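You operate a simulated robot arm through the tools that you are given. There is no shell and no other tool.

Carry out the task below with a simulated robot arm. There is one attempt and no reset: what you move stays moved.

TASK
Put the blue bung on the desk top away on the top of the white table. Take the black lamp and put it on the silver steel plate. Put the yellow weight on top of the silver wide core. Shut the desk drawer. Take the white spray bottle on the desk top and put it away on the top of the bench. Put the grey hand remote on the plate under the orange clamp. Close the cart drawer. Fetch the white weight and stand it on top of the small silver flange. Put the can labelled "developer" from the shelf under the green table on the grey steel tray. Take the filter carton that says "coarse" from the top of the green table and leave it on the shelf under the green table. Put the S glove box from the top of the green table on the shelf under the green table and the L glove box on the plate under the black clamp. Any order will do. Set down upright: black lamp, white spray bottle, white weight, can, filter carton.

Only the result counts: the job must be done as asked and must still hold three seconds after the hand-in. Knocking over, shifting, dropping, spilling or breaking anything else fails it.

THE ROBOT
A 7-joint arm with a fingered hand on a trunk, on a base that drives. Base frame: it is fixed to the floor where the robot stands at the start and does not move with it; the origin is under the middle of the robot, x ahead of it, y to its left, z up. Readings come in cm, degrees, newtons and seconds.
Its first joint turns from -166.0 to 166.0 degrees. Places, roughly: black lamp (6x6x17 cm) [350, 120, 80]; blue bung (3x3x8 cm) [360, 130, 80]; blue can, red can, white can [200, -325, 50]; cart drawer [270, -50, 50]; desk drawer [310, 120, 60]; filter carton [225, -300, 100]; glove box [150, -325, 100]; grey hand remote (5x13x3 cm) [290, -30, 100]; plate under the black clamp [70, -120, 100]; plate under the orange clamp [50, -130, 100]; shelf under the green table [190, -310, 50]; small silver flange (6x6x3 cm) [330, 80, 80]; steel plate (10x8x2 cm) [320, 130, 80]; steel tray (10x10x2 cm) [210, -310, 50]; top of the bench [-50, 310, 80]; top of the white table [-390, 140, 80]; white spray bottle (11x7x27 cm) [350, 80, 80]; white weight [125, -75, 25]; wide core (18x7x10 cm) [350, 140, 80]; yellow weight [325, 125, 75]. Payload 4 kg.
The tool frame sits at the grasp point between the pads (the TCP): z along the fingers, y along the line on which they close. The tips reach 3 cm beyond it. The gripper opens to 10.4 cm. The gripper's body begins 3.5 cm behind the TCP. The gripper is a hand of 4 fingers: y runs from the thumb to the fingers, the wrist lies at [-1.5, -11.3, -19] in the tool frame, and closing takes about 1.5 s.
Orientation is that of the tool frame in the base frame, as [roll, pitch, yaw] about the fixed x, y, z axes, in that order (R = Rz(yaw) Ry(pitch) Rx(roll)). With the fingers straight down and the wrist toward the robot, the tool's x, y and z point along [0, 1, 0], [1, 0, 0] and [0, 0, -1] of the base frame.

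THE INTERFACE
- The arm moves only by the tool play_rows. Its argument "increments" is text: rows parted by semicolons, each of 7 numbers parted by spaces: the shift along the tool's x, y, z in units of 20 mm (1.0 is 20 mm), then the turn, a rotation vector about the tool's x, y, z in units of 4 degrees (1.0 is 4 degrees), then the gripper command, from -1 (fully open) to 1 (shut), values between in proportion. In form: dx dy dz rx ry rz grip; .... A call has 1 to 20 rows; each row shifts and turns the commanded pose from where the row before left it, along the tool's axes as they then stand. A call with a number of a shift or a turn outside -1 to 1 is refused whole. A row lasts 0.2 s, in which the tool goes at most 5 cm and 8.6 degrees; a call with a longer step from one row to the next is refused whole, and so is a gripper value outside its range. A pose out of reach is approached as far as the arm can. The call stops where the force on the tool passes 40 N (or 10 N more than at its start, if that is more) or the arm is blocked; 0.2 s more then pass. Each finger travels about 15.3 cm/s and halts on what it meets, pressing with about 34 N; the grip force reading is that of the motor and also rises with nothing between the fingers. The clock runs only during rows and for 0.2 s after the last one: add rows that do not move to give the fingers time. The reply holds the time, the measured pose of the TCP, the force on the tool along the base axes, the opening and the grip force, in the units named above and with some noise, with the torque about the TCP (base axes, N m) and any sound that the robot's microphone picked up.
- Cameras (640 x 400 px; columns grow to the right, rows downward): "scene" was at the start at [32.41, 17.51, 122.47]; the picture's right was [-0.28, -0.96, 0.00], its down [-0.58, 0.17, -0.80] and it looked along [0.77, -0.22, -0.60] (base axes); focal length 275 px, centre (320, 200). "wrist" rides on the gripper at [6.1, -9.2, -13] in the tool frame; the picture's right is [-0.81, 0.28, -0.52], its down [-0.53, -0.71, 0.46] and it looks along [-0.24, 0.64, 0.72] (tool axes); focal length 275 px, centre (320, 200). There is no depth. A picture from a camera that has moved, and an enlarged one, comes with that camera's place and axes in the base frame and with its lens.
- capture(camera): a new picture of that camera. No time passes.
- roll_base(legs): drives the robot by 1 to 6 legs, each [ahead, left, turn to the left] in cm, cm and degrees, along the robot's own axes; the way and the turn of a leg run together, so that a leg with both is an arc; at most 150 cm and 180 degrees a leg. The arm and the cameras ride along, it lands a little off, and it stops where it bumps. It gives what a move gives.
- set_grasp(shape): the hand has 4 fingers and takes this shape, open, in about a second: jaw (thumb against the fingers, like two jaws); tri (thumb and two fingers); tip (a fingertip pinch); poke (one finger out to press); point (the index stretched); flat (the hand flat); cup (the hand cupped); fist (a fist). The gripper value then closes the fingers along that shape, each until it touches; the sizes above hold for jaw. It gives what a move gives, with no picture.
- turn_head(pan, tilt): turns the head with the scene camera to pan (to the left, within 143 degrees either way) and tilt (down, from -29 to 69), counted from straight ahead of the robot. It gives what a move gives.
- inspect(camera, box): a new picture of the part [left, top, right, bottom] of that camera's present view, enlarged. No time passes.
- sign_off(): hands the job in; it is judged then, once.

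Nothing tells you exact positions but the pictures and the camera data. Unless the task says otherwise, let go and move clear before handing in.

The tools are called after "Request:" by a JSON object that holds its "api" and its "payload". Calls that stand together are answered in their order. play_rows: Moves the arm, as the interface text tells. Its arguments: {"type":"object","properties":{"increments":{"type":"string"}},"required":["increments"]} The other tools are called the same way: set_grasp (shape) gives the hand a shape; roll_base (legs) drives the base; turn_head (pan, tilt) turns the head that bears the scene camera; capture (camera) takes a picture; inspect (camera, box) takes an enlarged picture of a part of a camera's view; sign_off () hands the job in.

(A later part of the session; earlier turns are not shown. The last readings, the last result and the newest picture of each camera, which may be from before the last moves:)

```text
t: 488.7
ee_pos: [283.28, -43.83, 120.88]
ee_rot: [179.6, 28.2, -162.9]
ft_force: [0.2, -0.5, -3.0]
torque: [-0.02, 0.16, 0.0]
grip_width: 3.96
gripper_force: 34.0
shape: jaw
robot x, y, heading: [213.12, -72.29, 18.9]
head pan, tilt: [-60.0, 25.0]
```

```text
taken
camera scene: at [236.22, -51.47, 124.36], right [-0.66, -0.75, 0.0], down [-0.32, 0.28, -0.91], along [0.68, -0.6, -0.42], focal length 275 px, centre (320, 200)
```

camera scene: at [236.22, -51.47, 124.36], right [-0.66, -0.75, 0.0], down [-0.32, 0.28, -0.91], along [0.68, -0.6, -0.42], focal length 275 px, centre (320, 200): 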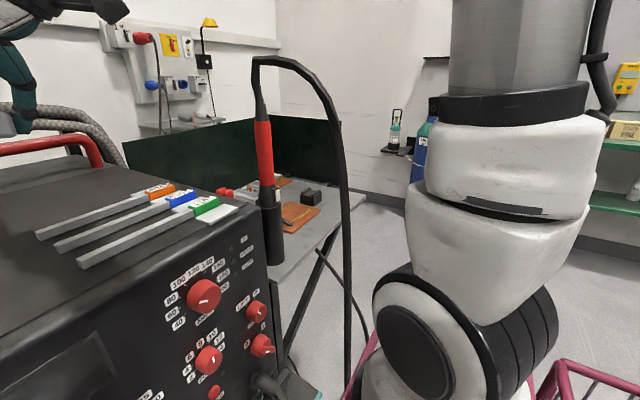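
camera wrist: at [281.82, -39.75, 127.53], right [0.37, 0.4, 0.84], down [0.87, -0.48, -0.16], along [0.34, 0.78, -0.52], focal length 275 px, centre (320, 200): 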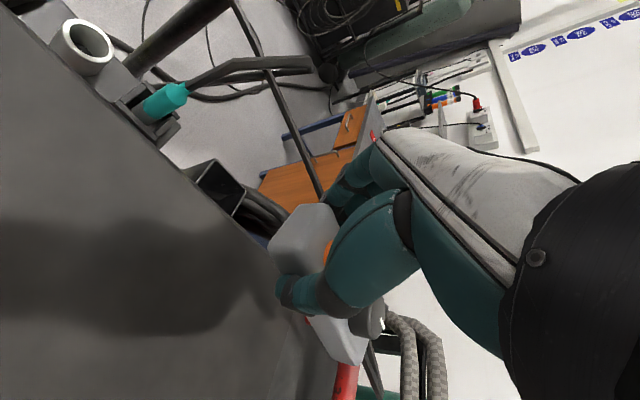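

The cord just trails along. To leave, I raise the hand above the torch cables, turn left, then reverse toward the green-table side.

Request:
{"api": "play_rows", "payload": {"increments": "-0.47 0 -0.883 0 0 0 1; -0.47 0 -0.883 0 0 0 1; -0.47 0 -0.883 0 0 0 1; -0.47 0 -0.883 0 0 0 1; -0.47 0 -0.883 0 0 0 1; -0.47 0 -0.883 0 0 0 1; -0.47 0 -0.883 0 0 0 1; 0 0 0 0 0 0 1"}}

Request:
{"api": "roll_base", "payload": {"legs": [[0, 0, 90]]}}

Request:
{"api": "turn_head", "payload": {"pan": -60, "tilt": 20}}

Request:
{"api": "capture", "payload": {"camera": "scene"}}

Request:
{"api": "turn_head", "payload": {"pan": 143, "tilt": 20}}

Request:
{"api": "capture", "payload": {"camera": "scene"}}

```text
t: 490.5
ee_pos: [283.3, -44.03, 134.81]
ee_rot: [179.5, 28.1, -162.9]
ft_force: [-0.3, 0.1, -2.9]
torque: [0.0, 0.08, -0.01]
grip_width: 3.96
gripper_force: 33.9
shape: jaw
robot x, y, heading: [212.98, -72.17, 18.7]
head pan, tilt: [-60.0, 25.0]
```

```text
t: 494.8
ee_pos: [182.72, -2.74, 134.72]
ee_rot: [179.6, 28.1, -71.0]
ft_force: [-0.1, -0.9, -3.5]
torque: [-0.12, -0.02, -0.01]
grip_width: 3.95
gripper_force: 33.6
shape: jaw
robot x, y, heading: [213.26, -72.16, 110.7]
head pan, tilt: [-60.0, 25.0]
```

```text
t: 495.4
ee_pos: [182.78, -2.84, 135.02]
ee_rot: [179.6, 28.1, -71.1]
ft_force: [-0.2, -0.5, -3.5]
torque: [-0.12, -0.06, -0.04]
grip_width: 3.94
gripper_force: 34.0
shape: jaw
robot x, y, heading: [213.31, -72.16, 110.8]
head pan, tilt: [-60.0, 20.0]
```

```text
taken
camera scene: at [191.73, -49.52, 125.16], right [0.77, -0.63, 0.0], down [-0.22, -0.27, -0.94], along [0.59, 0.73, -0.34], focal length 275 px, centre (320, 200)
```

scene: 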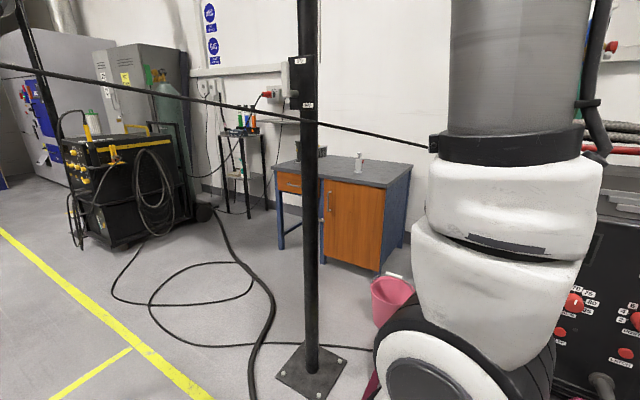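

```text
t: 498.4
ee_pos: [182.8, -2.83, 134.86]
ee_rot: [179.6, 28.1, -71.1]
ft_force: [0.1, -0.3, -2.4]
torque: [-0.14, 0.0, -0.01]
grip_width: 3.94
gripper_force: 33.8
shape: jaw
robot x, y, heading: [213.13, -72.1, 110.8]
head pan, tilt: [143.0, 20.0]
```

```text
taken
camera scene: at [183.22, -65.67, 125.17], right [-0.96, 0.28, 0.0], down [0.1, 0.33, -0.94], along [-0.26, -0.9, -0.34], focal length 275 px, centre (320, 200)
```

scene: 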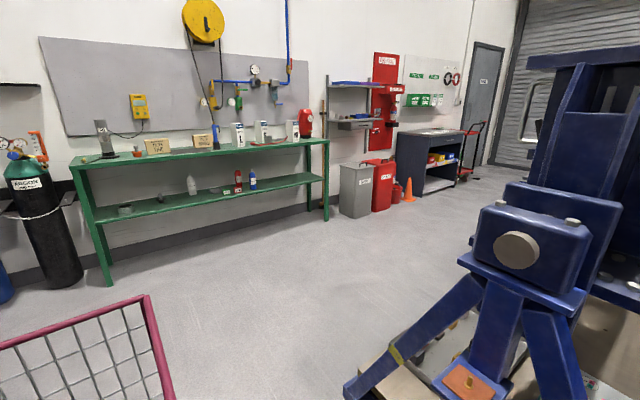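

Request:
{"api": "roll_base", "payload": {"legs": [[0, 0, -1.8], [-60, 0, 0]]}}

Request:
{"api": "capture", "payload": {"camera": "scene"}}

```text
t: 502.1
ee_pos: [204.41, -57.75, 134.82]
ee_rot: [179.6, 28.1, -73.2]
ft_force: [0.6, 0.2, -3.2]
torque: [-0.12, -0.04, -0.03]
grip_width: 3.91
gripper_force: 34.3
shape: jaw
robot x, y, heading: [232.23, -127.95, 108.7]
head pan, tilt: [143.0, 20.0]
```

```text
taken
camera scene: at [202.58, -120.7, 125.17], right [-0.95, 0.31, 0.0], down [0.11, 0.32, -0.94], along [-0.3, -0.89, -0.34], focal length 275 px, centre (320, 200)
```

scene: 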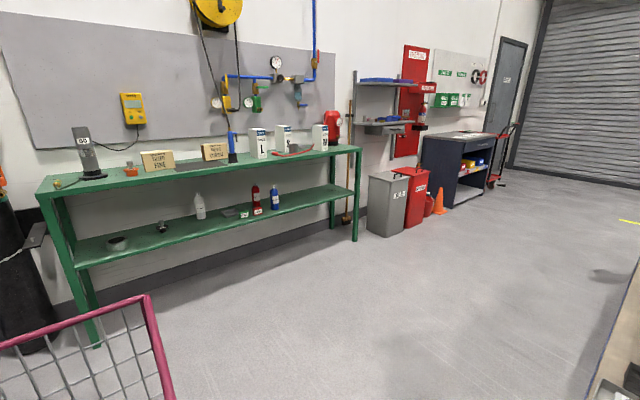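

Request:
{"api": "roll_base", "payload": {"legs": [[-53, 0, 0], [0, 100, 0]]}}

Request:
{"api": "turn_head", "payload": {"pan": 20, "tilt": 25}}

Request:
{"api": "capture", "payload": {"camera": "scene"}}

```text
t: 510.1
ee_pos: [125.61, -138.76, 134.84]
ee_rot: [179.6, 28.1, -74.2]
ft_force: [0.1, -0.1, -2.7]
torque: [-0.11, 0.0, -0.02]
grip_width: 3.92
gripper_force: 33.9
shape: jaw
robot x, y, heading: [152.35, -209.9, 107.6]
head pan, tilt: [143.0, 20.0]
```

```text
t: 512.1
ee_pos: [125.64, -138.77, 134.78]
ee_rot: [179.6, 28.1, -74.3]
ft_force: [0.0, -0.3, -3.1]
torque: [-0.14, -0.01, 0.02]
grip_width: 3.93
gripper_force: 33.9
shape: jaw
robot x, y, heading: [151.85, -209.64, 107.7]
head pan, tilt: [20.0, 25.0]
```

```text
taken
camera scene: at [120.15, -185.47, 124.36], right [0.79, 0.61, 0.0], down [0.26, -0.33, -0.91], along [-0.55, 0.72, -0.42], focal length 275 px, centre (320, 200)
```

scene: 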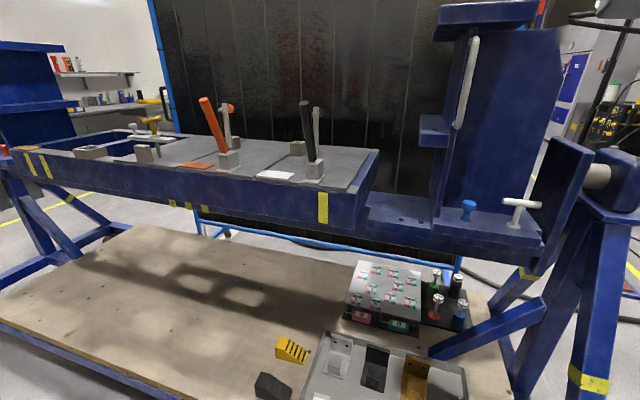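

I can see the two toggle clamps on the stand's top with small plates beside them. Zooming in.

Request:
{"api": "inspect", "payload": {"camera": "scene", "box": [130, 80, 390, 220]}}

```text
2.46 times, centred on (260, 150) of scene
camera zoom: at [120.15, -185.47, 124.36], right [0.79, 0.61, 0.0], down [0.26, -0.33, -0.91], along [-0.55, 0.72, -0.42], focal length 677 px, centre (468, 323)
```

zoom: 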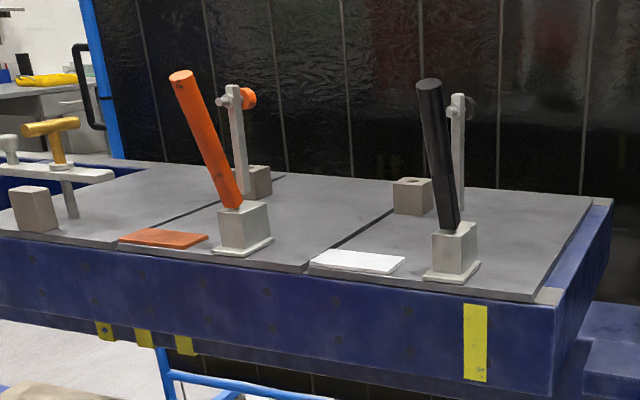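

The stand's top has grey section plates, each with its clamp (orange one at u≈2, black at u≈29), and free area behind the orange clamp. I shift left so the hand lines up between the two clamps.

Request:
{"api": "roll_base", "payload": {"legs": [[0, 0, 1.3], [0, 67, 0], [22, 0, 0]]}}

Request:
{"api": "turn_head", "payload": {"pan": -5, "tilt": 35}}

Request:
{"api": "capture", "payload": {"camera": "scene"}}

Request:
{"api": "capture", "payload": {"camera": "wrist"}}

```text
t: 517.4
ee_pos: [54.61, -139.53, 134.78]
ee_rot: [179.6, 28.1, -73.4]
ft_force: [-0.4, 0.7, -2.2]
torque: [-0.16, 0.0, 0.01]
grip_width: 3.92
gripper_force: 33.8
shape: jaw
robot x, y, heading: [81.93, -209.79, 108.4]
head pan, tilt: [20.0, 25.0]
```

```text
t: 518.3
ee_pos: [54.58, -139.56, 134.78]
ee_rot: [179.6, 28.1, -73.4]
ft_force: [-0.6, 0.1, -2.6]
torque: [-0.11, -0.01, -0.03]
grip_width: 3.94
gripper_force: 33.8
shape: jaw
robot x, y, heading: [81.91, -210.35, 108.5]
head pan, tilt: [-5.0, 35.0]
```

```text
taken
camera scene: at [53.51, -185.01, 122.78], right [0.97, 0.23, 0.0], down [0.13, -0.56, -0.82], along [-0.19, 0.8, -0.57], focal length 275 px, centre (320, 200)
```

scene: 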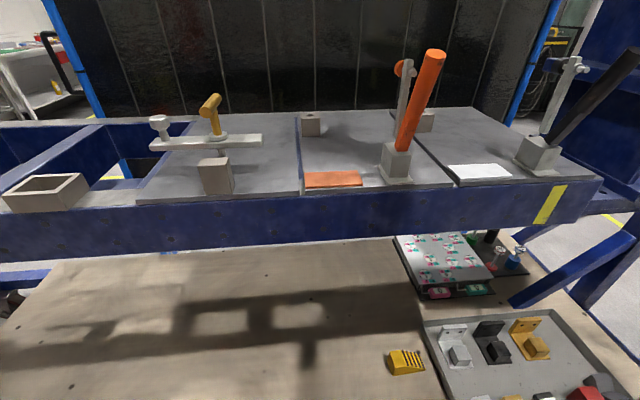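

```text
taken
camera wrist: at [66.82, -147.96, 143.29], right [-0.39, 0.37, 0.84], down [0.48, 0.86, -0.15], along [-0.78, 0.34, -0.52], focal length 275 px, centre (320, 200)
```

wrist: 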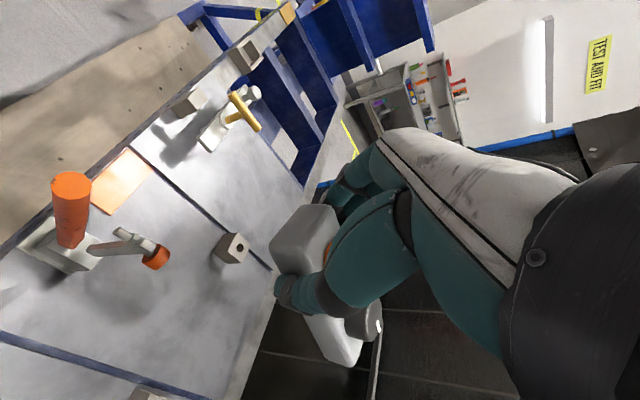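

The plates are the grey sections at z≈100; the middle one (centre ≈(48.5,-129)) carries the orange clamp. I move the remote over its free area behind the clamp and start down.

Request:
{"api": "play_rows", "payload": {"increments": "-0.904 -0.26 0.4825 0 0 0 1; -0.904 -0.26 0.4825 0 0 0 1; -0.904 -0.26 0.4825 0 0 0 1; -0.904 -0.26 0.4825 0 0 0 1; -0.904 -0.26 0.4825 0 0 0 1; -0.904 -0.26 0.4825 0 0 0 1; -0.904 -0.26 0.4825 0 0 0 1; -0.904 -0.26 0.4825 0 0 0 1; 0.47 0 0.882 0 0 0 1; 0.47 0 0.882 0 0 0 1; 0.47 0 0.882 0 0 0 1; 0.47 0 0.882 0 0 0 1; 0.47 0 0.882 0 0 0 1; 0.47 0 0.882 0 0 0 1; 0 0 0 0 0 0 1"}}

Request:
{"api": "capture", "payload": {"camera": "scene"}}

Request:
{"api": "capture", "payload": {"camera": "wrist"}}

```text
t: 521.5
ee_pos: [53.73, -122.67, 122.71]
ee_rot: [179.6, 28.1, -73.3]
ft_force: [-0.7, 0.1, -2.5]
torque: [-0.11, 0.01, 0.0]
grip_width: 3.96
gripper_force: 33.6
shape: jaw
robot x, y, heading: [82.1, -209.91, 108.6]
head pan, tilt: [-5.0, 35.0]
```

```text
taken
camera scene: at [53.52, -185.0, 122.78], right [0.97, 0.23, 0.0], down [0.13, -0.56, -0.82], along [-0.19, 0.8, -0.57], focal length 275 px, centre (320, 200)
```

scene: 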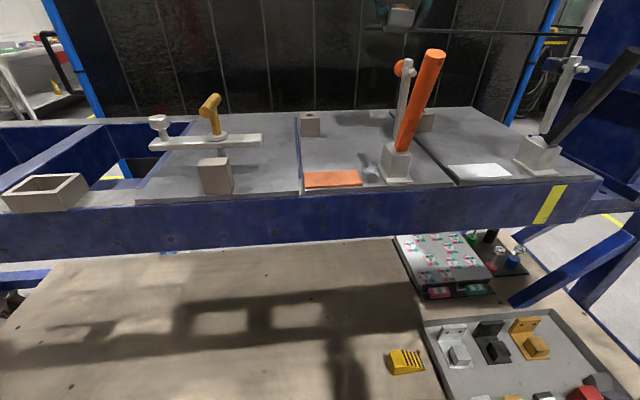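

```text
taken
camera wrist: at [65.92, -131.07, 131.16], right [-0.39, 0.37, 0.84], down [0.48, 0.86, -0.15], along [-0.78, 0.35, -0.52], focal length 275 px, centre (320, 200)
```

wrist: 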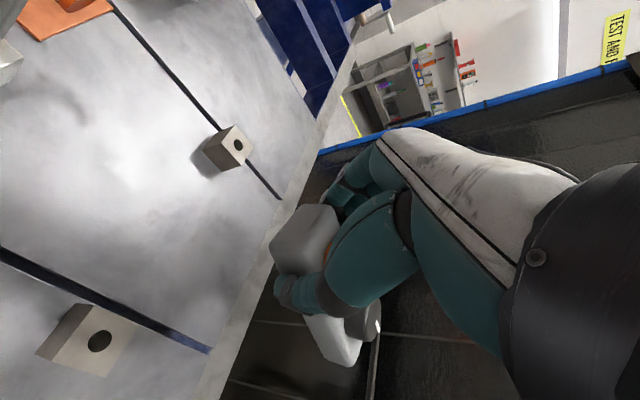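

Request:
{"api": "play_rows", "payload": {"increments": "0.9 0 0.41 0 0 0 1; 0.9 0 0.41 0 0 0 1; 0.47 0 0.882 0 0 0 1; 0.47 0 0.882 0 0 0 1; 0.47 0 0.882 0 0 0 1; 0.47 0 0.882 0 0 0 1; 0.47 0 0.882 0 0 0 1; 0.47 0 0.882 0 0 0 1; 0 0 0 0 0 0 1"}}

Request:
{"api": "capture", "payload": {"camera": "scene"}}

Request:
{"api": "capture", "payload": {"camera": "wrist"}}

```text
t: 523.5
ee_pos: [54.38, -125.04, 107.81]
ee_rot: [179.5, 28.1, -73.2]
ft_force: [0.5, 0.4, -3.1]
torque: [-0.12, -0.01, 0.01]
grip_width: 3.94
gripper_force: 34.4
shape: jaw
robot x, y, heading: [81.93, -209.89, 108.5]
head pan, tilt: [-5.0, 35.0]
```

```text
taken
camera scene: at [53.52, -185.01, 122.78], right [0.97, 0.23, 0.0], down [0.13, -0.56, -0.82], along [-0.19, 0.8, -0.57], focal length 275 px, centre (320, 200)
```

scene: 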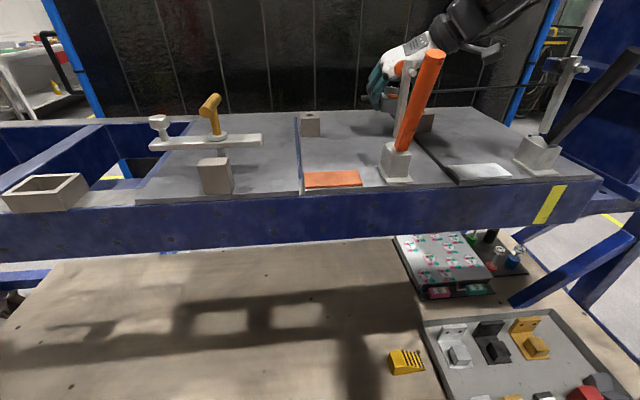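

```text
taken
camera wrist: at [66.64, -133.4, 116.21], right [-0.39, 0.37, 0.84], down [0.48, 0.86, -0.15], along [-0.78, 0.35, -0.52], focal length 275 px, centre (320, 200)
```

wrist: 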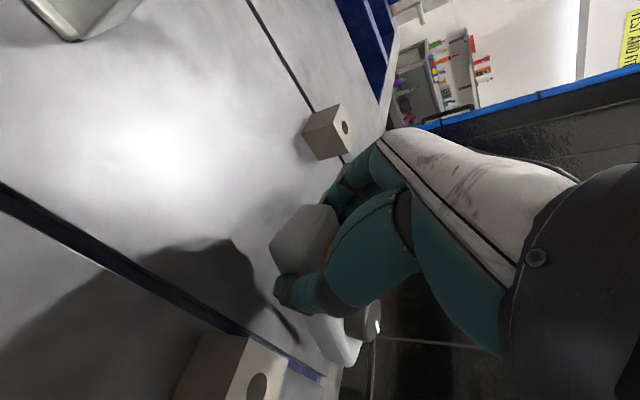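

Request:
{"api": "play_rows", "payload": {"increments": "0.47 0 0.882 0 0 0 1; 0.23 0 0.44 0 0 0 1; 0.12 0 0.22 0 0 0 1; 0.12 0 0.22 0 0 0 1; 0.12 0 0.22 0 0 0 1; 0 0 0 0 0 0 1"}}

Request:
{"api": "capture", "payload": {"camera": "wrist"}}

```text
t: 524.9
ee_pos: [54.31, -125.05, 103.24]
ee_rot: [179.6, 28.2, -73.4]
ft_force: [-0.3, -2.3, 9.4]
torque: [0.22, -0.35, -0.09]
grip_width: 3.93
gripper_force: 34.2
shape: jaw
robot x, y, heading: [82.12, -209.97, 108.6]
head pan, tilt: [-5.0, 35.0]
```

```text
taken
camera wrist: at [66.49, -133.41, 111.78], right [-0.39, 0.37, 0.84], down [0.48, 0.86, -0.15], along [-0.78, 0.35, -0.52], focal length 275 px, centre (320, 200)
```

wrist: 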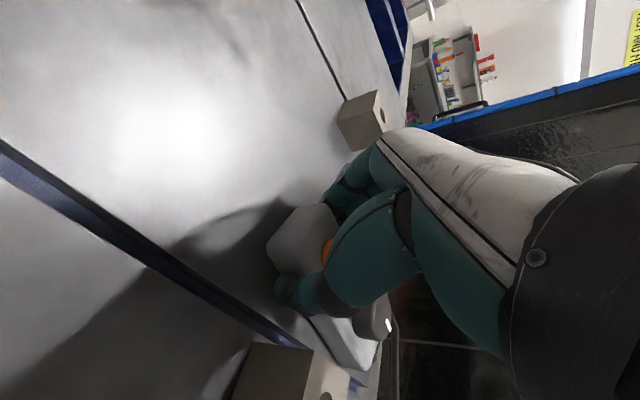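

The remote touches down flat on the middle plate. Release and withdraw.

Request:
{"api": "play_rows", "payload": {"increments": "-0.05 0 -0.1 0 0 0 1; 0 0 0 0 0 0 0.6; 0 0 0 0 0 0 0.3; 0 0 0 0 0 0 0; 0 0 0 0 0 0 -0.2; 0 0 0 0 0 0 -0.3; 0 0 0 0 0 0 -0.3; 0 0 0 0 0 0 -0.3"}}

Request:
{"api": "play_rows", "payload": {"increments": "-0.2 0 -0.4 0 0 0 -0.3; -0.4 0 -0.8 0 0 0 -0.3; -0.47 0 -0.882 0 0 0 -0.3; -0.47 0 -0.882 0 0 0 -0.3; -0.47 0 -0.882 0 0 0 -0.3; -0.47 0 -0.882 0 0 0 -0.3; -0.47 0 -0.882 0 0 0 -0.3; -0.47 0 -0.882 0 0 0 -0.3; -0.47 0 -0.882 0 0 0 -0.3; -0.47 0 -0.882 0 0 0 -0.3; -0.47 0 -0.882 0 0 0 -0.3; -0.47 0 -0.882 0 0 0 -0.3; 0 0 0 0 0 0 -0.3"}}

Request:
{"api": "capture", "payload": {"camera": "wrist"}}

Request:
{"api": "capture", "payload": {"camera": "scene"}}

```text
t: 526.7
ee_pos: [54.35, -124.99, 103.46]
ee_rot: [179.6, 28.1, -73.4]
ft_force: [0.4, 0.2, 0.8]
torque: [0.0, -0.01, -0.03]
grip_width: 6.68
gripper_force: 0.0
shape: jaw
robot x, y, heading: [82.33, -209.77, 108.8]
head pan, tilt: [-5.0, 35.0]
```

```text
t: 529.5
ee_pos: [54.55, -125.17, 125.98]
ee_rot: [179.6, 28.0, -73.4]
ft_force: [0.3, 1.4, 0.3]
torque: [-0.01, 0.0, 0.0]
grip_width: 6.7
gripper_force: 0.1
shape: jaw
robot x, y, heading: [82.34, -209.47, 108.5]
head pan, tilt: [-5.0, 35.0]
```

```text
taken
camera wrist: at [66.64, -133.46, 134.5], right [-0.39, 0.37, 0.84], down [0.48, 0.86, -0.15], along [-0.78, 0.35, -0.52], focal length 275 px, centre (320, 200)
```

wrist: 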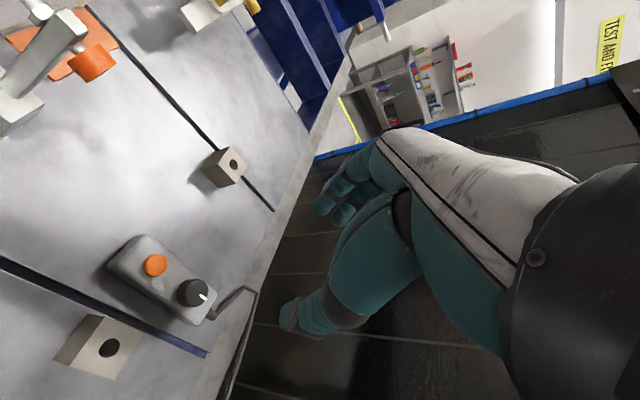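

```text
taken
camera scene: at [53.53, -185.01, 122.78], right [0.97, 0.23, 0.0], down [0.13, -0.56, -0.82], along [-0.19, 0.8, -0.57], focal length 275 px, centre (320, 200)
```

scene: 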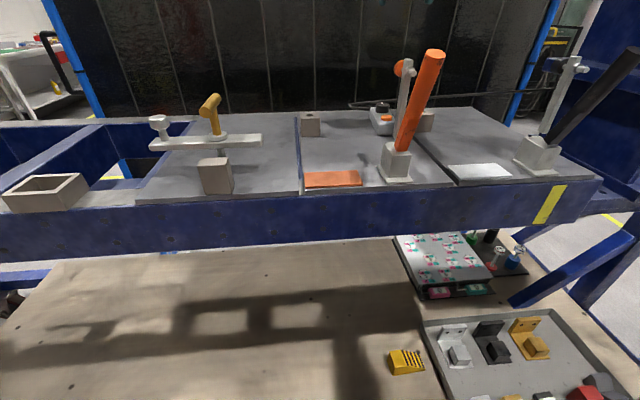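

The remote lies on the middle plate. I retract, straighten the hand, back away from the stand and turn to the green table.

Request:
{"api": "play_rows", "payload": {"increments": "0.6 0 -0.8 0 0 0 -0.5; 0.88 0 -0.47 0 0 0 -1; 0.88 0 -0.47 0 0 0 -1; 0.88 0 -0.47 0 0 0 -1; 0.88 0 -0.47 0 0 0 -1; 0.88 0 -0.47 0 0 0 -1; 0.88 0 -0.47 0 0 0 -1; 0 0 0 0 1 0 -1; 0 0 0 0 1 0 -1; 0 0 0 0 1 0 -1; 0 0 0 0 1 0 -1; 0 0 0 0 1 0 -1; 0 0 0 0 1 0 -1; 0 0 0 0 1 0 -1; 0 0 0 0 0 0 -1"}}

Request:
{"api": "roll_base", "payload": {"legs": [[-32, 0, 0], [0, 0, -90], [0, 0, -90]]}}

Request:
{"api": "play_rows", "payload": {"increments": "0 0 0 0 0 1 -1; 0 0 0 0 0 1 -1; 0 0 0 0 0 1 -1; 0 0 0 0 0 1 -1; 0 0 0 0 0 1 -1; 0 0 0 0 0 1 -1; 0 0 0 0 0 1 -1; 0 0 0 0 0 1 -1; 0 0 0 0 0 1 -1; 0 0 0 0 0 1 -1; 0 0 0 0 0 1 -1; 0 0 0 0 0 1 -1; 0 0 0 0 0 1 -1; 0 0 0 0 0 1 -1; 0 0 0 0 0 1 -1; 0 0 0 0 0 1 -1; 0 0 0 0 0 1 -1; 0 0 0 0 0 1 -1; 0 0 0 0 0 1 -1; 0 0 0 0 0 1 -1"}}

Request:
{"api": "turn_head", "payload": {"pan": 20, "tilt": 25}}

Request:
{"api": "capture", "payload": {"camera": "scene"}}

```text
t: 532.7
ee_pos: [58.47, -138.18, 126.85]
ee_rot: [179.6, 0.0, -73.2]
ft_force: [0.8, 0.3, 0.1]
torque: [0.05, -0.02, -0.03]
grip_width: 10.37
gripper_force: 0.1
shape: jaw
robot x, y, heading: [82.01, -210.14, 108.4]
head pan, tilt: [-5.0, 35.0]
```

```text
t: 542.4
ee_pos: [117.1, -311.24, 126.95]
ee_rot: [179.5, 0.1, 108.1]
ft_force: [0.2, 0.1, 0.0]
torque: [-0.01, 0.01, 0.0]
grip_width: 10.36
gripper_force: 0.1
shape: jaw
robot x, y, heading: [92.08, -239.76, -70.3]
head pan, tilt: [-5.0, 35.0]
```

```text
t: 546.6
ee_pos: [117.18, -311.19, 126.88]
ee_rot: [179.7, -0.4, 28.0]
ft_force: [0.0, 0.1, 0.4]
torque: [-0.01, -0.05, -0.03]
grip_width: 10.35
gripper_force: 0.1
shape: jaw
robot x, y, heading: [91.93, -239.64, -70.4]
head pan, tilt: [-5.0, 35.0]
```

```text
t: 547.5
ee_pos: [117.3, -311.15, 126.88]
ee_rot: [179.8, -0.3, 28.1]
ft_force: [-0.4, -0.5, -0.3]
torque: [0.03, 0.01, -0.02]
grip_width: 10.36
gripper_force: 0.1
shape: jaw
robot x, y, heading: [91.9, -240.12, -70.6]
head pan, tilt: [20.0, 25.0]
```

```text
taken
camera scene: at [124.88, -263.02, 124.36], right [-0.77, -0.64, 0.0], down [-0.27, 0.33, -0.91], along [0.58, -0.7, -0.42], focal length 275 px, centre (320, 200)
```

scene: 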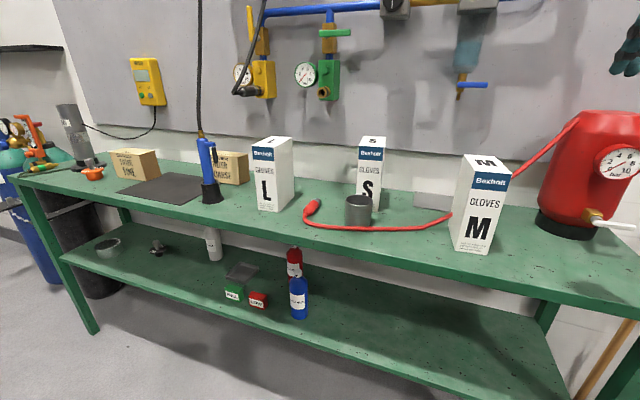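

I face the green table: L, S and M glove boxes, two filter cartons, and the cans on the shelf. Zooming in.

Request:
{"api": "inspect", "payload": {"camera": "scene", "box": [50, 120, 260, 250]}}

Request:
{"api": "inspect", "payload": {"camera": "scene", "box": [60, 215, 350, 360]}}

Request:
{"api": "inspect", "payload": {"camera": "scene", "box": [230, 120, 540, 270]}}

```text
3.05 times, centred on (155, 185) of scene
camera zoom: at [124.88, -263.02, 124.36], right [-0.77, -0.64, 0.0], down [-0.27, 0.33, -0.91], along [0.58, -0.7, -0.42], focal length 839 px, centre (823, 246)
```

zoom: 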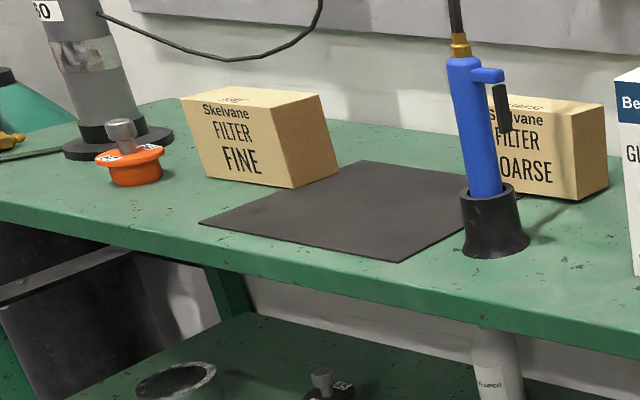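

```text
2.21 times, centred on (205, 288) of scene
camera zoom: at [124.88, -263.02, 124.36], right [-0.77, -0.64, 0.0], down [-0.27, 0.33, -0.91], along [0.58, -0.7, -0.42], focal length 607 px, centre (574, 7)
```

zoom: 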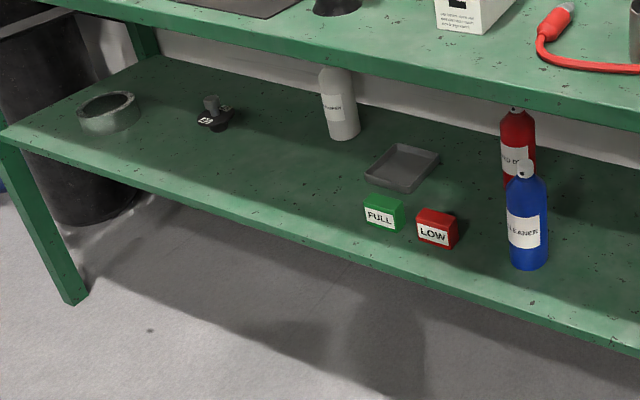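

```text
2.06 times, centred on (385, 195) of scene
camera zoom: at [124.88, -263.02, 124.36], right [-0.77, -0.64, 0.0], down [-0.27, 0.33, -0.91], along [0.58, -0.7, -0.42], focal length 568 px, centre (186, 210)
```

zoom: 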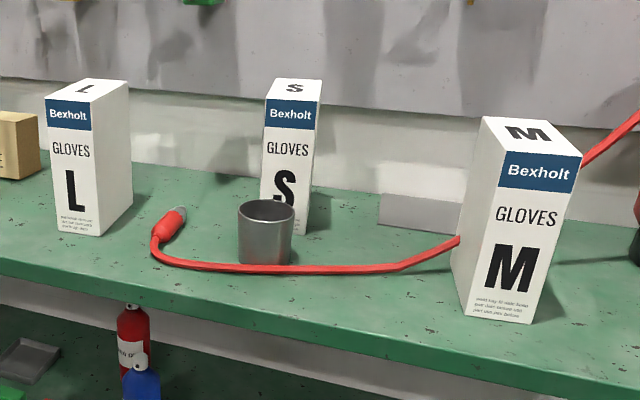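

Request:
{"api": "capture", "payload": {"camera": "wrist"}}

Request:
{"api": "turn_head", "payload": {"pan": -5, "tilt": 40}}

Request:
{"api": "capture", "payload": {"camera": "scene"}}

```text
taken
camera wrist: at [118.25, -300.2, 139.82], right [-0.59, -0.62, 0.51], down [-0.8, 0.38, -0.46], along [0.09, -0.68, -0.72], focal length 275 px, centre (320, 200)
```

wrist: 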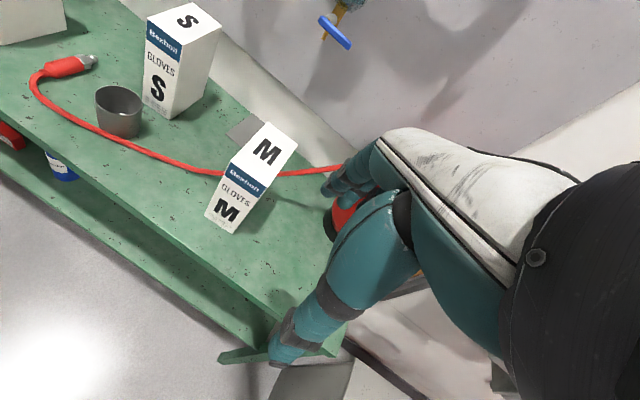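

```text
t: 548.4
ee_pos: [117.32, -311.25, 126.92]
ee_rot: [179.8, -0.2, 28.1]
ft_force: [-1.0, 0.5, 0.4]
torque: [0.02, 0.01, -0.04]
grip_width: 10.36
gripper_force: 0.1
shape: jaw
robot x, y, heading: [92.06, -240.26, -70.5]
head pan, tilt: [-5.0, 40.0]
```

```text
taken
camera scene: at [121.17, -264.15, 122.03], right [-0.97, -0.25, 0.0], down [-0.16, 0.62, -0.77], along [0.2, -0.74, -0.64], focal length 275 px, centre (320, 200)
```

scene: 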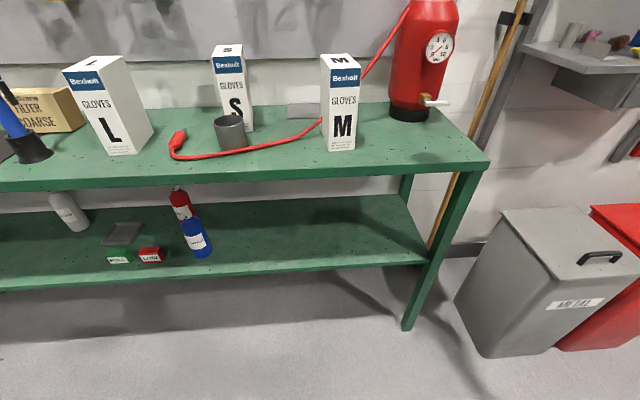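

Table top is at z≈89, shelf at z≈50; the white can reads DEVELOPER. First the L box: I shift left along the table to line up with it.

Request:
{"api": "roll_base", "payload": {"legs": [[0, 58, 0]]}}

Request:
{"api": "turn_head", "payload": {"pan": -5, "tilt": 38}}

Request:
{"api": "capture", "payload": {"camera": "scene"}}

Request:
{"api": "capture", "payload": {"camera": "wrist"}}

```text
t: 551.7
ee_pos: [171.14, -292.09, 126.9]
ee_rot: [179.8, -0.3, 27.6]
ft_force: [0.8, 0.0, 0.8]
torque: [-0.01, 0.03, -0.06]
grip_width: 10.34
gripper_force: 0.0
shape: jaw
robot x, y, heading: [146.53, -220.63, -70.8]
head pan, tilt: [-5.0, 40.0]
```

```text
t: 552.3
ee_pos: [171.18, -292.08, 126.99]
ee_rot: [179.7, -0.3, 27.7]
ft_force: [0.1, 0.0, 0.0]
torque: [0.0, -0.01, 0.01]
grip_width: 10.37
gripper_force: 0.1
shape: jaw
robot x, y, heading: [146.7, -220.47, -70.4]
head pan, tilt: [-5.0, 38.0]
```

```text
taken
camera scene: at [175.48, -245.23, 122.33], right [-0.97, -0.25, 0.0], down [-0.15, 0.6, -0.79], along [0.19, -0.76, -0.62], focal length 275 px, centre (320, 200)
```

scene: 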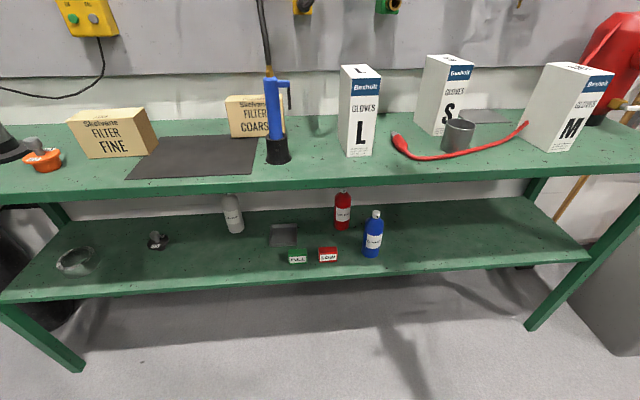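

```text
taken
camera wrist: at [172.27, -281.13, 139.81], right [-0.59, -0.62, 0.51], down [-0.8, 0.38, -0.46], along [0.09, -0.68, -0.72], focal length 275 px, centre (320, 200)
```

wrist: 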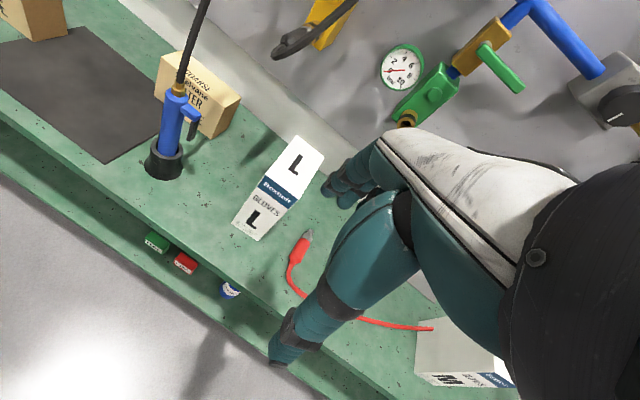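

Request:
{"api": "inspect", "payload": {"camera": "scene", "box": [300, 40, 480, 190]}}

Request:
{"api": "inspect", "payload": {"camera": "wrist", "box": [130, 20, 340, 260]}}

Request:
{"api": "inspect", "payload": {"camera": "scene", "box": [200, 180, 400, 280]}}

```text
2.67 times, centred on (390, 115) of scene
camera zoom: at [175.48, -245.23, 122.33], right [-0.97, -0.25, 0.0], down [-0.15, 0.6, -0.79], along [0.19, -0.76, -0.62], focal length 734 px, centre (133, 427)
```

zoom: 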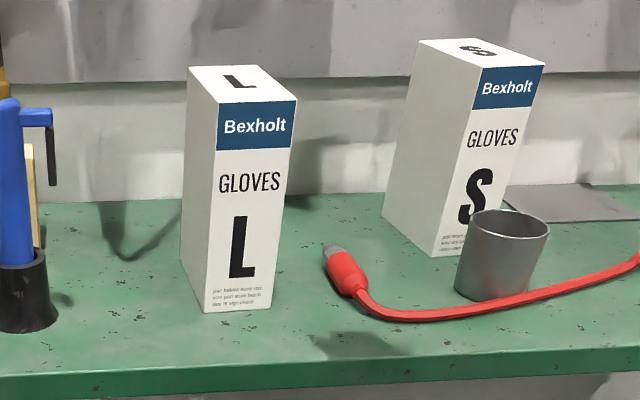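

```text
1.67 times, centred on (235, 140) of wrist
camera zoom: at [172.27, -281.13, 139.81], right [-0.59, -0.62, 0.51], down [-0.8, 0.38, -0.46], along [0.09, -0.68, -0.72], focal length 459 px, centre (462, 300)
```

zoom: 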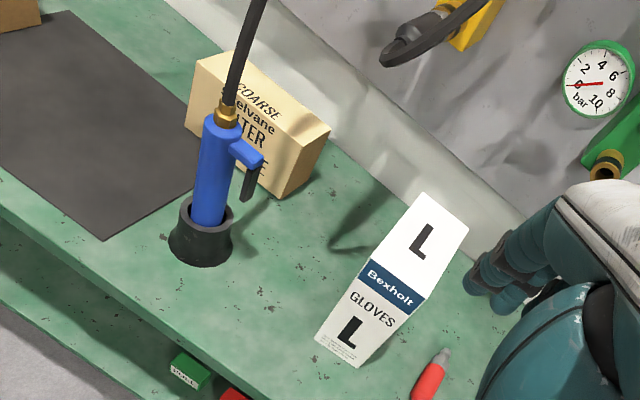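

```text
3.20 times, centred on (300, 230) of scene
camera zoom: at [175.48, -245.23, 122.33], right [-0.97, -0.25, 0.0], down [-0.15, 0.6, -0.79], along [0.19, -0.76, -0.62], focal length 881 px, centre (384, 104)
```

zoom: 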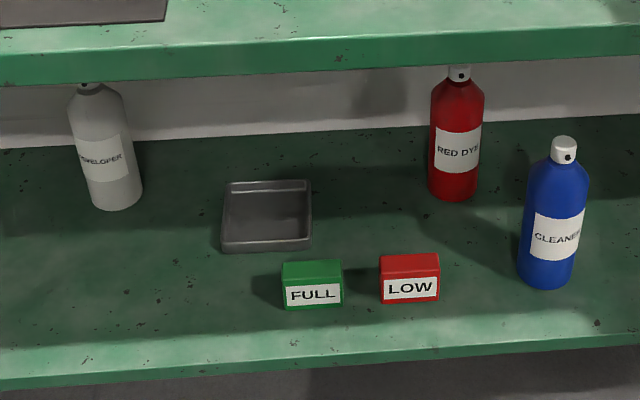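

DEVELOPER is the white can. L box: centre about (183.2,-314.9), 6.5 wide, 11 deep, top z≈106.5. I move in and rotate the hand to grip across its width.

Request:
{"api": "roll_base", "payload": {"legs": [[18, 0, -0.5]]}}

Request:
{"api": "play_rows", "payload": {"increments": "0 0 0 0 0 -1 -1; 0 0 0 0 0 -1 -1; 0 0 0 0 0 -1 -1; 0 0 0 0 0 -1 -1; 0 0 0 0 0 -1 -1; 0 0 0 0 0 -1 -1; 0 0 0 0 0 -1 -1; 0 0 0 0 0 -1 -1; 0 0 0 0 0 -1 -1; 0 0 0 0 0 -1 -1; 0 0 0 0 0 -1 -1; 0 0 0 0 0 -1 -1; 0 0 0 0 0 -1 -1; 0 0 0 0 0 -1 -1; 0 0 0 0 0 -1 -1; 0 0 0 0 0 -1 -1; 0 0 0 0 0 -1 -1; 0 0 0 0 0 -1 -1; 0 0 0 0 0 -1 -1; 0 0 0 0 0 -1 -1"}}

Request:
{"api": "capture", "payload": {"camera": "scene"}}

Request:
{"api": "capture", "payload": {"camera": "wrist"}}

```text
t: 553.8
ee_pos: [176.61, -309.74, 126.85]
ee_rot: [179.8, -0.3, 27.2]
ft_force: [-0.4, 0.0, -0.3]
torque: [-0.02, 0.0, 0.01]
grip_width: 10.37
gripper_force: 0.1
shape: jaw
robot x, y, heading: [152.32, -238.22, -71.2]
head pan, tilt: [-5.0, 38.0]
```

```text
t: 558.0
ee_pos: [176.74, -309.67, 126.71]
ee_rot: [179.5, 0.1, 107.3]
ft_force: [0.5, -0.5, 0.2]
torque: [0.0, 0.03, 0.0]
grip_width: 10.36
gripper_force: 0.0
shape: jaw
robot x, y, heading: [152.82, -237.97, -71.3]
head pan, tilt: [-5.0, 38.0]
```

```text
taken
camera scene: at [181.32, -262.84, 122.33], right [-0.97, -0.24, 0.0], down [-0.15, 0.6, -0.79], along [0.19, -0.77, -0.62], focal length 275 px, centre (320, 200)
```

scene: 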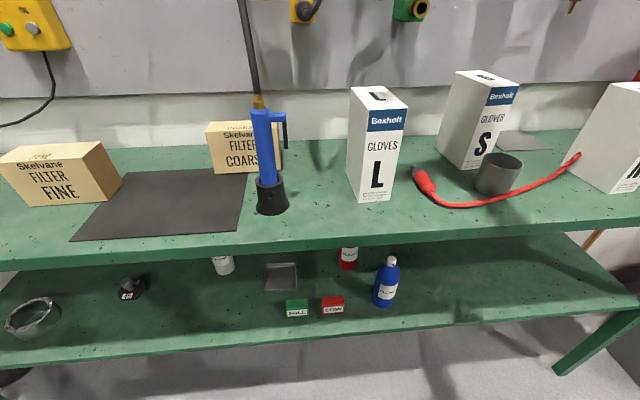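

```text
taken
camera wrist: at [166.02, -306.53, 139.76], right [0.5, -0.69, 0.52], down [-0.52, -0.72, -0.46], along [0.69, -0.04, -0.72], focal length 275 px, centre (320, 200)
```

wrist: 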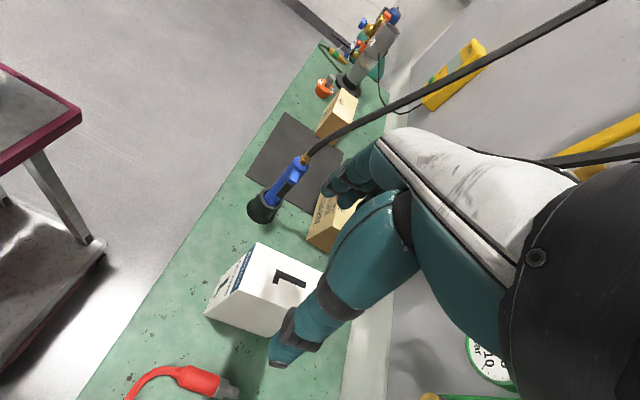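

Request:
{"api": "play_rows", "payload": {"increments": "-0.8 0.59 0 0 0 0 -1; -0.8 0.59 0 0 0 0 -1; -0.8 0.59 0 0 0 0 -1; -0.8 0.59 0 0 0 0 -1; 0 0 1 0 0 0 -1; 0 0 1 0 0 0 -1; 0 0 1 0 0 0 -1; 0 0 1 0 0 0 -1; 0 0 1 0 0 0 -1; 0 0 1 0 0 0 -1; 0 0 0 0 0 0 -1"}}

Request:
{"api": "inspect", "payload": {"camera": "scene", "box": [290, 0, 470, 210]}}

Request:
{"api": "capture", "payload": {"camera": "wrist"}}

```text
t: 560.4
ee_pos: [182.99, -314.37, 114.92]
ee_rot: [179.5, 0.2, 107.2]
ft_force: [0.1, 1.0, 0.0]
torque: [0.01, 0.02, -0.04]
grip_width: 10.41
gripper_force: 0.0
shape: jaw
robot x, y, heading: [152.68, -237.88, -71.0]
head pan, tilt: [-5.0, 38.0]
```

```text
1.90 times, centred on (380, 105) of scene
camera zoom: at [181.32, -262.85, 122.33], right [-0.97, -0.24, 0.0], down [-0.15, 0.6, -0.79], along [0.19, -0.77, -0.62], focal length 524 px, centre (206, 381)
```

zoom: 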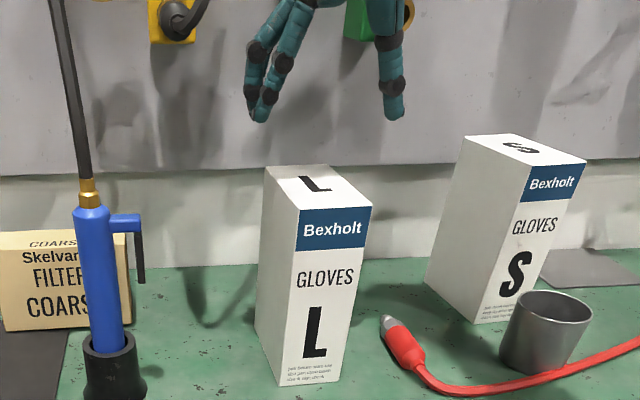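

```text
taken
camera wrist: at [172.48, -311.14, 127.75], right [0.5, -0.69, 0.52], down [-0.52, -0.72, -0.46], along [0.69, -0.04, -0.72], focal length 275 px, centre (320, 200)
```

wrist: 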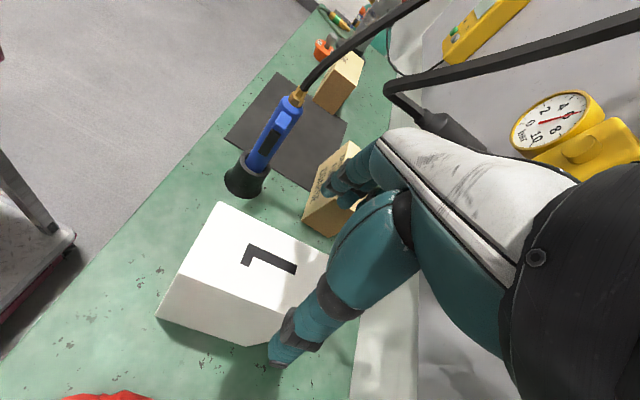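

Request:
{"api": "play_rows", "payload": {"increments": "0 0.4 0.9 0 0 0 -1; 0 0 0.9 0 0 0 -1; 0 0 0.9 0 0 0 -1; 0 0 0.9 0 0 0 -1; 0 0 0.9 0 0 0 -1; 0 0 0.8 0 0 0 -1; 0 0 0 0 0 0 -1"}}

Request:
{"api": "inspect", "payload": {"camera": "scene", "box": [290, 0, 470, 210]}}

Request:
{"api": "capture", "payload": {"camera": "wrist"}}

```text
t: 562.0
ee_pos: [184.01, -314.04, 104.27]
ee_rot: [179.7, 0.2, 107.2]
ft_force: [-2.0, -0.1, 5.6]
torque: [0.02, 0.18, 0.03]
grip_width: 10.39
gripper_force: 0.1
shape: jaw
robot x, y, heading: [152.92, -238.38, -71.1]
head pan, tilt: [-5.0, 38.0]
```

```text
1.90 times, centred on (380, 105) of scene
camera zoom: at [181.31, -262.84, 122.33], right [-0.97, -0.24, 0.0], down [-0.15, 0.6, -0.79], along [0.19, -0.77, -0.62], focal length 524 px, centre (206, 381)
```

zoom: 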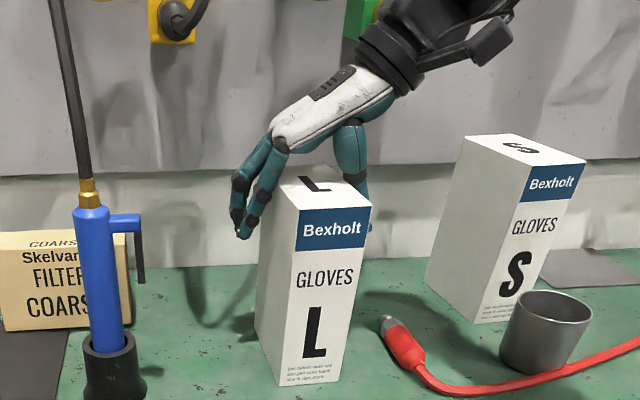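

```text
taken
camera wrist: at [173.37, -310.91, 117.2], right [0.5, -0.69, 0.52], down [-0.52, -0.72, -0.46], along [0.69, -0.04, -0.72], focal length 275 px, centre (320, 200)
```

wrist: 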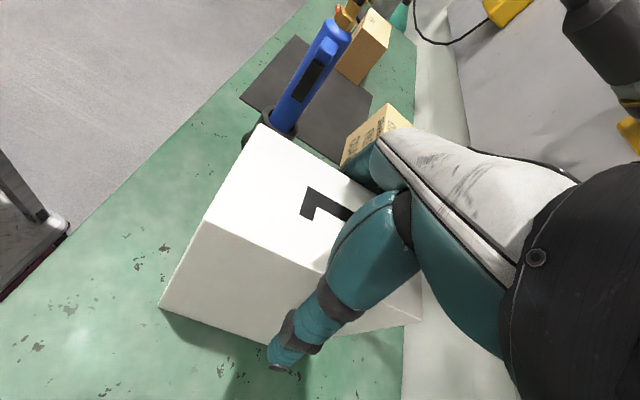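

Request:
{"api": "play_rows", "payload": {"increments": "0 0 -0.2 0 0 0 -1; 0 0 0 0 0 0 -0.5; 0 0 0 0 0 0 0; 0 0 0 0 0 0 0.5; 0 0 0 0 0 0 1; 0 0 0 0 0 0 1; 0 0 0 0 0 0 1; 0 0 0 0 0 0 1; 0 0 0 0 0 0 1; 0 0 0 0 0 0 1"}}

Request:
{"api": "inspect", "payload": {"camera": "scene", "box": [290, 0, 470, 210]}}

```text
t: 564.2
ee_pos: [184.04, -314.18, 104.77]
ee_rot: [179.5, 0.0, 107.2]
ft_force: [-0.4, 0.7, 0.1]
torque: [-0.03, 0.02, 0.03]
grip_width: 5.98
gripper_force: 33.4
shape: jaw
robot x, y, heading: [152.44, -238.38, -71.1]
head pan, tilt: [-5.0, 38.0]
```

```text
1.90 times, centred on (380, 105) of scene
camera zoom: at [181.32, -262.86, 122.32], right [-0.97, -0.24, 0.0], down [-0.15, 0.6, -0.79], along [0.19, -0.76, -0.62], focal length 524 px, centre (206, 381)
```

zoom: 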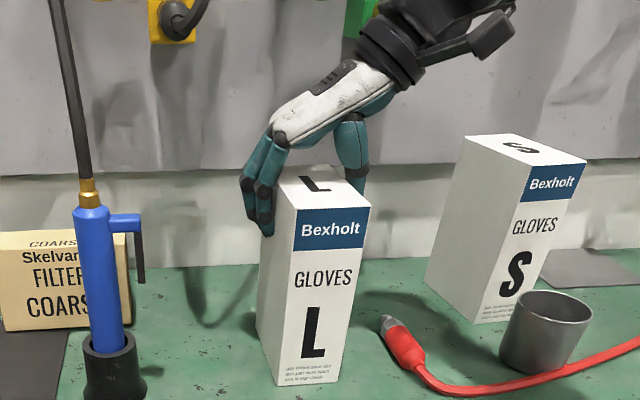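

L is gripped (6 cm). Lift it high.

Request:
{"api": "play_rows", "payload": {"increments": "0 0 -0.5 0 0 0 1; 0 0 -1 0 0 0 1; 0 0 -1 0 0 0 1; 0 0 -1 0 0 0 1; 0 0 -1 0 0 0 1; 0 0 -1 0 0 0 1; 0 0 -1 0 0 0 1; 0 0 -1 0 0 0 1; 0 0 -1 0 0 0 1; 0 0 -1 0 0 0 1; 0 0 -1 0 0 0 1; 0 0 -1 0 0 0 1; 0 0 -1 0 0 0 1; 0 0 -1 0 0 0 1; 0 0 -1 0 0 0 1; 0 0 -1 0 0 0 1; 0 0 -1 0 0 0 1; 0 0 0 0 0 0 1"}}

Request:
{"api": "capture", "payload": {"camera": "scene"}}

Request:
{"api": "capture", "payload": {"camera": "wrist"}}

```text
t: 568.0
ee_pos: [183.83, -314.1, 137.52]
ee_rot: [179.5, 0.1, 107.3]
ft_force: [-0.7, -0.1, -3.0]
torque: [-0.02, -0.04, 0.0]
grip_width: 5.98
gripper_force: 34.1
shape: jaw
robot x, y, heading: [152.35, -238.05, -71.1]
head pan, tilt: [-5.0, 38.0]
```

```text
taken
camera scene: at [181.33, -262.86, 122.32], right [-0.97, -0.24, 0.0], down [-0.15, 0.6, -0.79], along [0.19, -0.76, -0.62], focal length 275 px, centre (320, 200)
```

scene: 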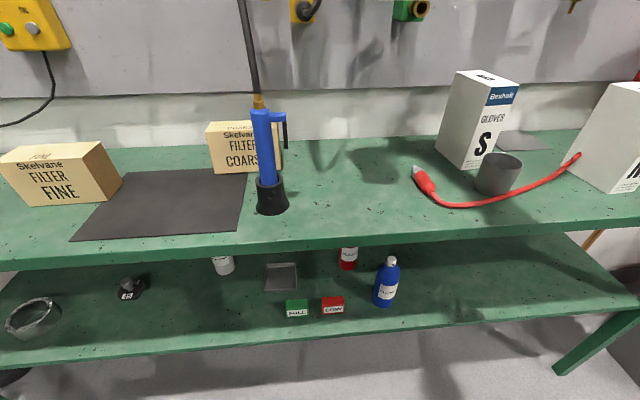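

```text
taken
camera wrist: at [173.18, -311.0, 150.5], right [0.5, -0.69, 0.52], down [-0.52, -0.72, -0.46], along [0.69, -0.04, -0.72], focal length 275 px, centre (320, 200)
```

wrist: 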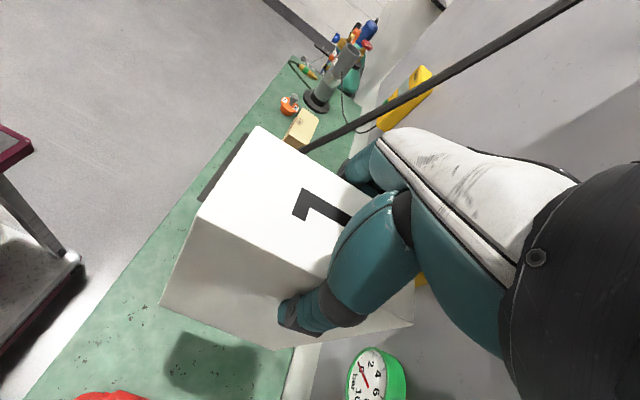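

L box is up. I back off, turn around, and line up with the black clamp's plate.

Request:
{"api": "play_rows", "payload": {"increments": "0 0 -1 0 0 0 1; 0 0 -1 0 0 0 1; 0 0 -1 0 0 0 1; 0 0 0 0 0 0 1"}}

Request:
{"api": "roll_base", "payload": {"legs": [[-26, 0, 0], [0, 0, -90], [0, 0, -90]]}}

Request:
{"api": "turn_head", "payload": {"pan": 0, "tilt": 30}}

Request:
{"api": "capture", "payload": {"camera": "scene"}}

```text
t: 569.0
ee_pos: [183.61, -314.02, 142.71]
ee_rot: [179.6, 0.1, 107.3]
ft_force: [0.1, 0.1, -2.0]
torque: [0.0, -0.01, -0.02]
grip_width: 5.96
gripper_force: 34.4
shape: jaw
out of reach, approached as far as the arm can: row 3
robot x, y, heading: [152.87, -238.01, -71.0]
head pan, tilt: [-5.0, 38.0]
```

```text
t: 578.6
ee_pos: [114.51, -136.28, 142.64]
ee_rot: [179.6, 0.2, -74.2]
ft_force: [0.1, 0.1, -3.9]
torque: [0.03, -0.02, 0.02]
grip_width: 5.98
gripper_force: 34.6
shape: jaw
robot x, y, heading: [143.87, -213.19, 107.5]
head pan, tilt: [-5.0, 38.0]
```

```text
t: 579.3
ee_pos: [114.48, -136.27, 142.54]
ee_rot: [179.5, 0.3, -74.3]
ft_force: [1.0, -0.3, -3.3]
torque: [0.03, 0.03, -0.01]
grip_width: 5.95
gripper_force: 33.6
shape: jaw
robot x, y, heading: [143.62, -212.88, 107.4]
head pan, tilt: [0.0, 30.0]
```

```text
taken
camera scene: at [114.92, -187.41, 123.56], right [0.95, 0.3, 0.0], down [0.15, -0.48, -0.87], along [-0.26, 0.83, -0.5], focal length 275 px, centre (320, 200)
```

scene: 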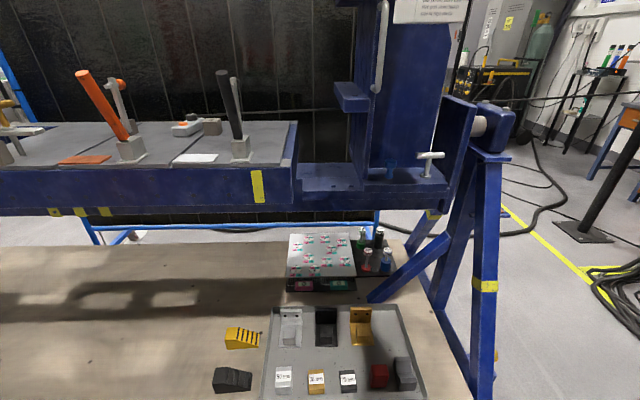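

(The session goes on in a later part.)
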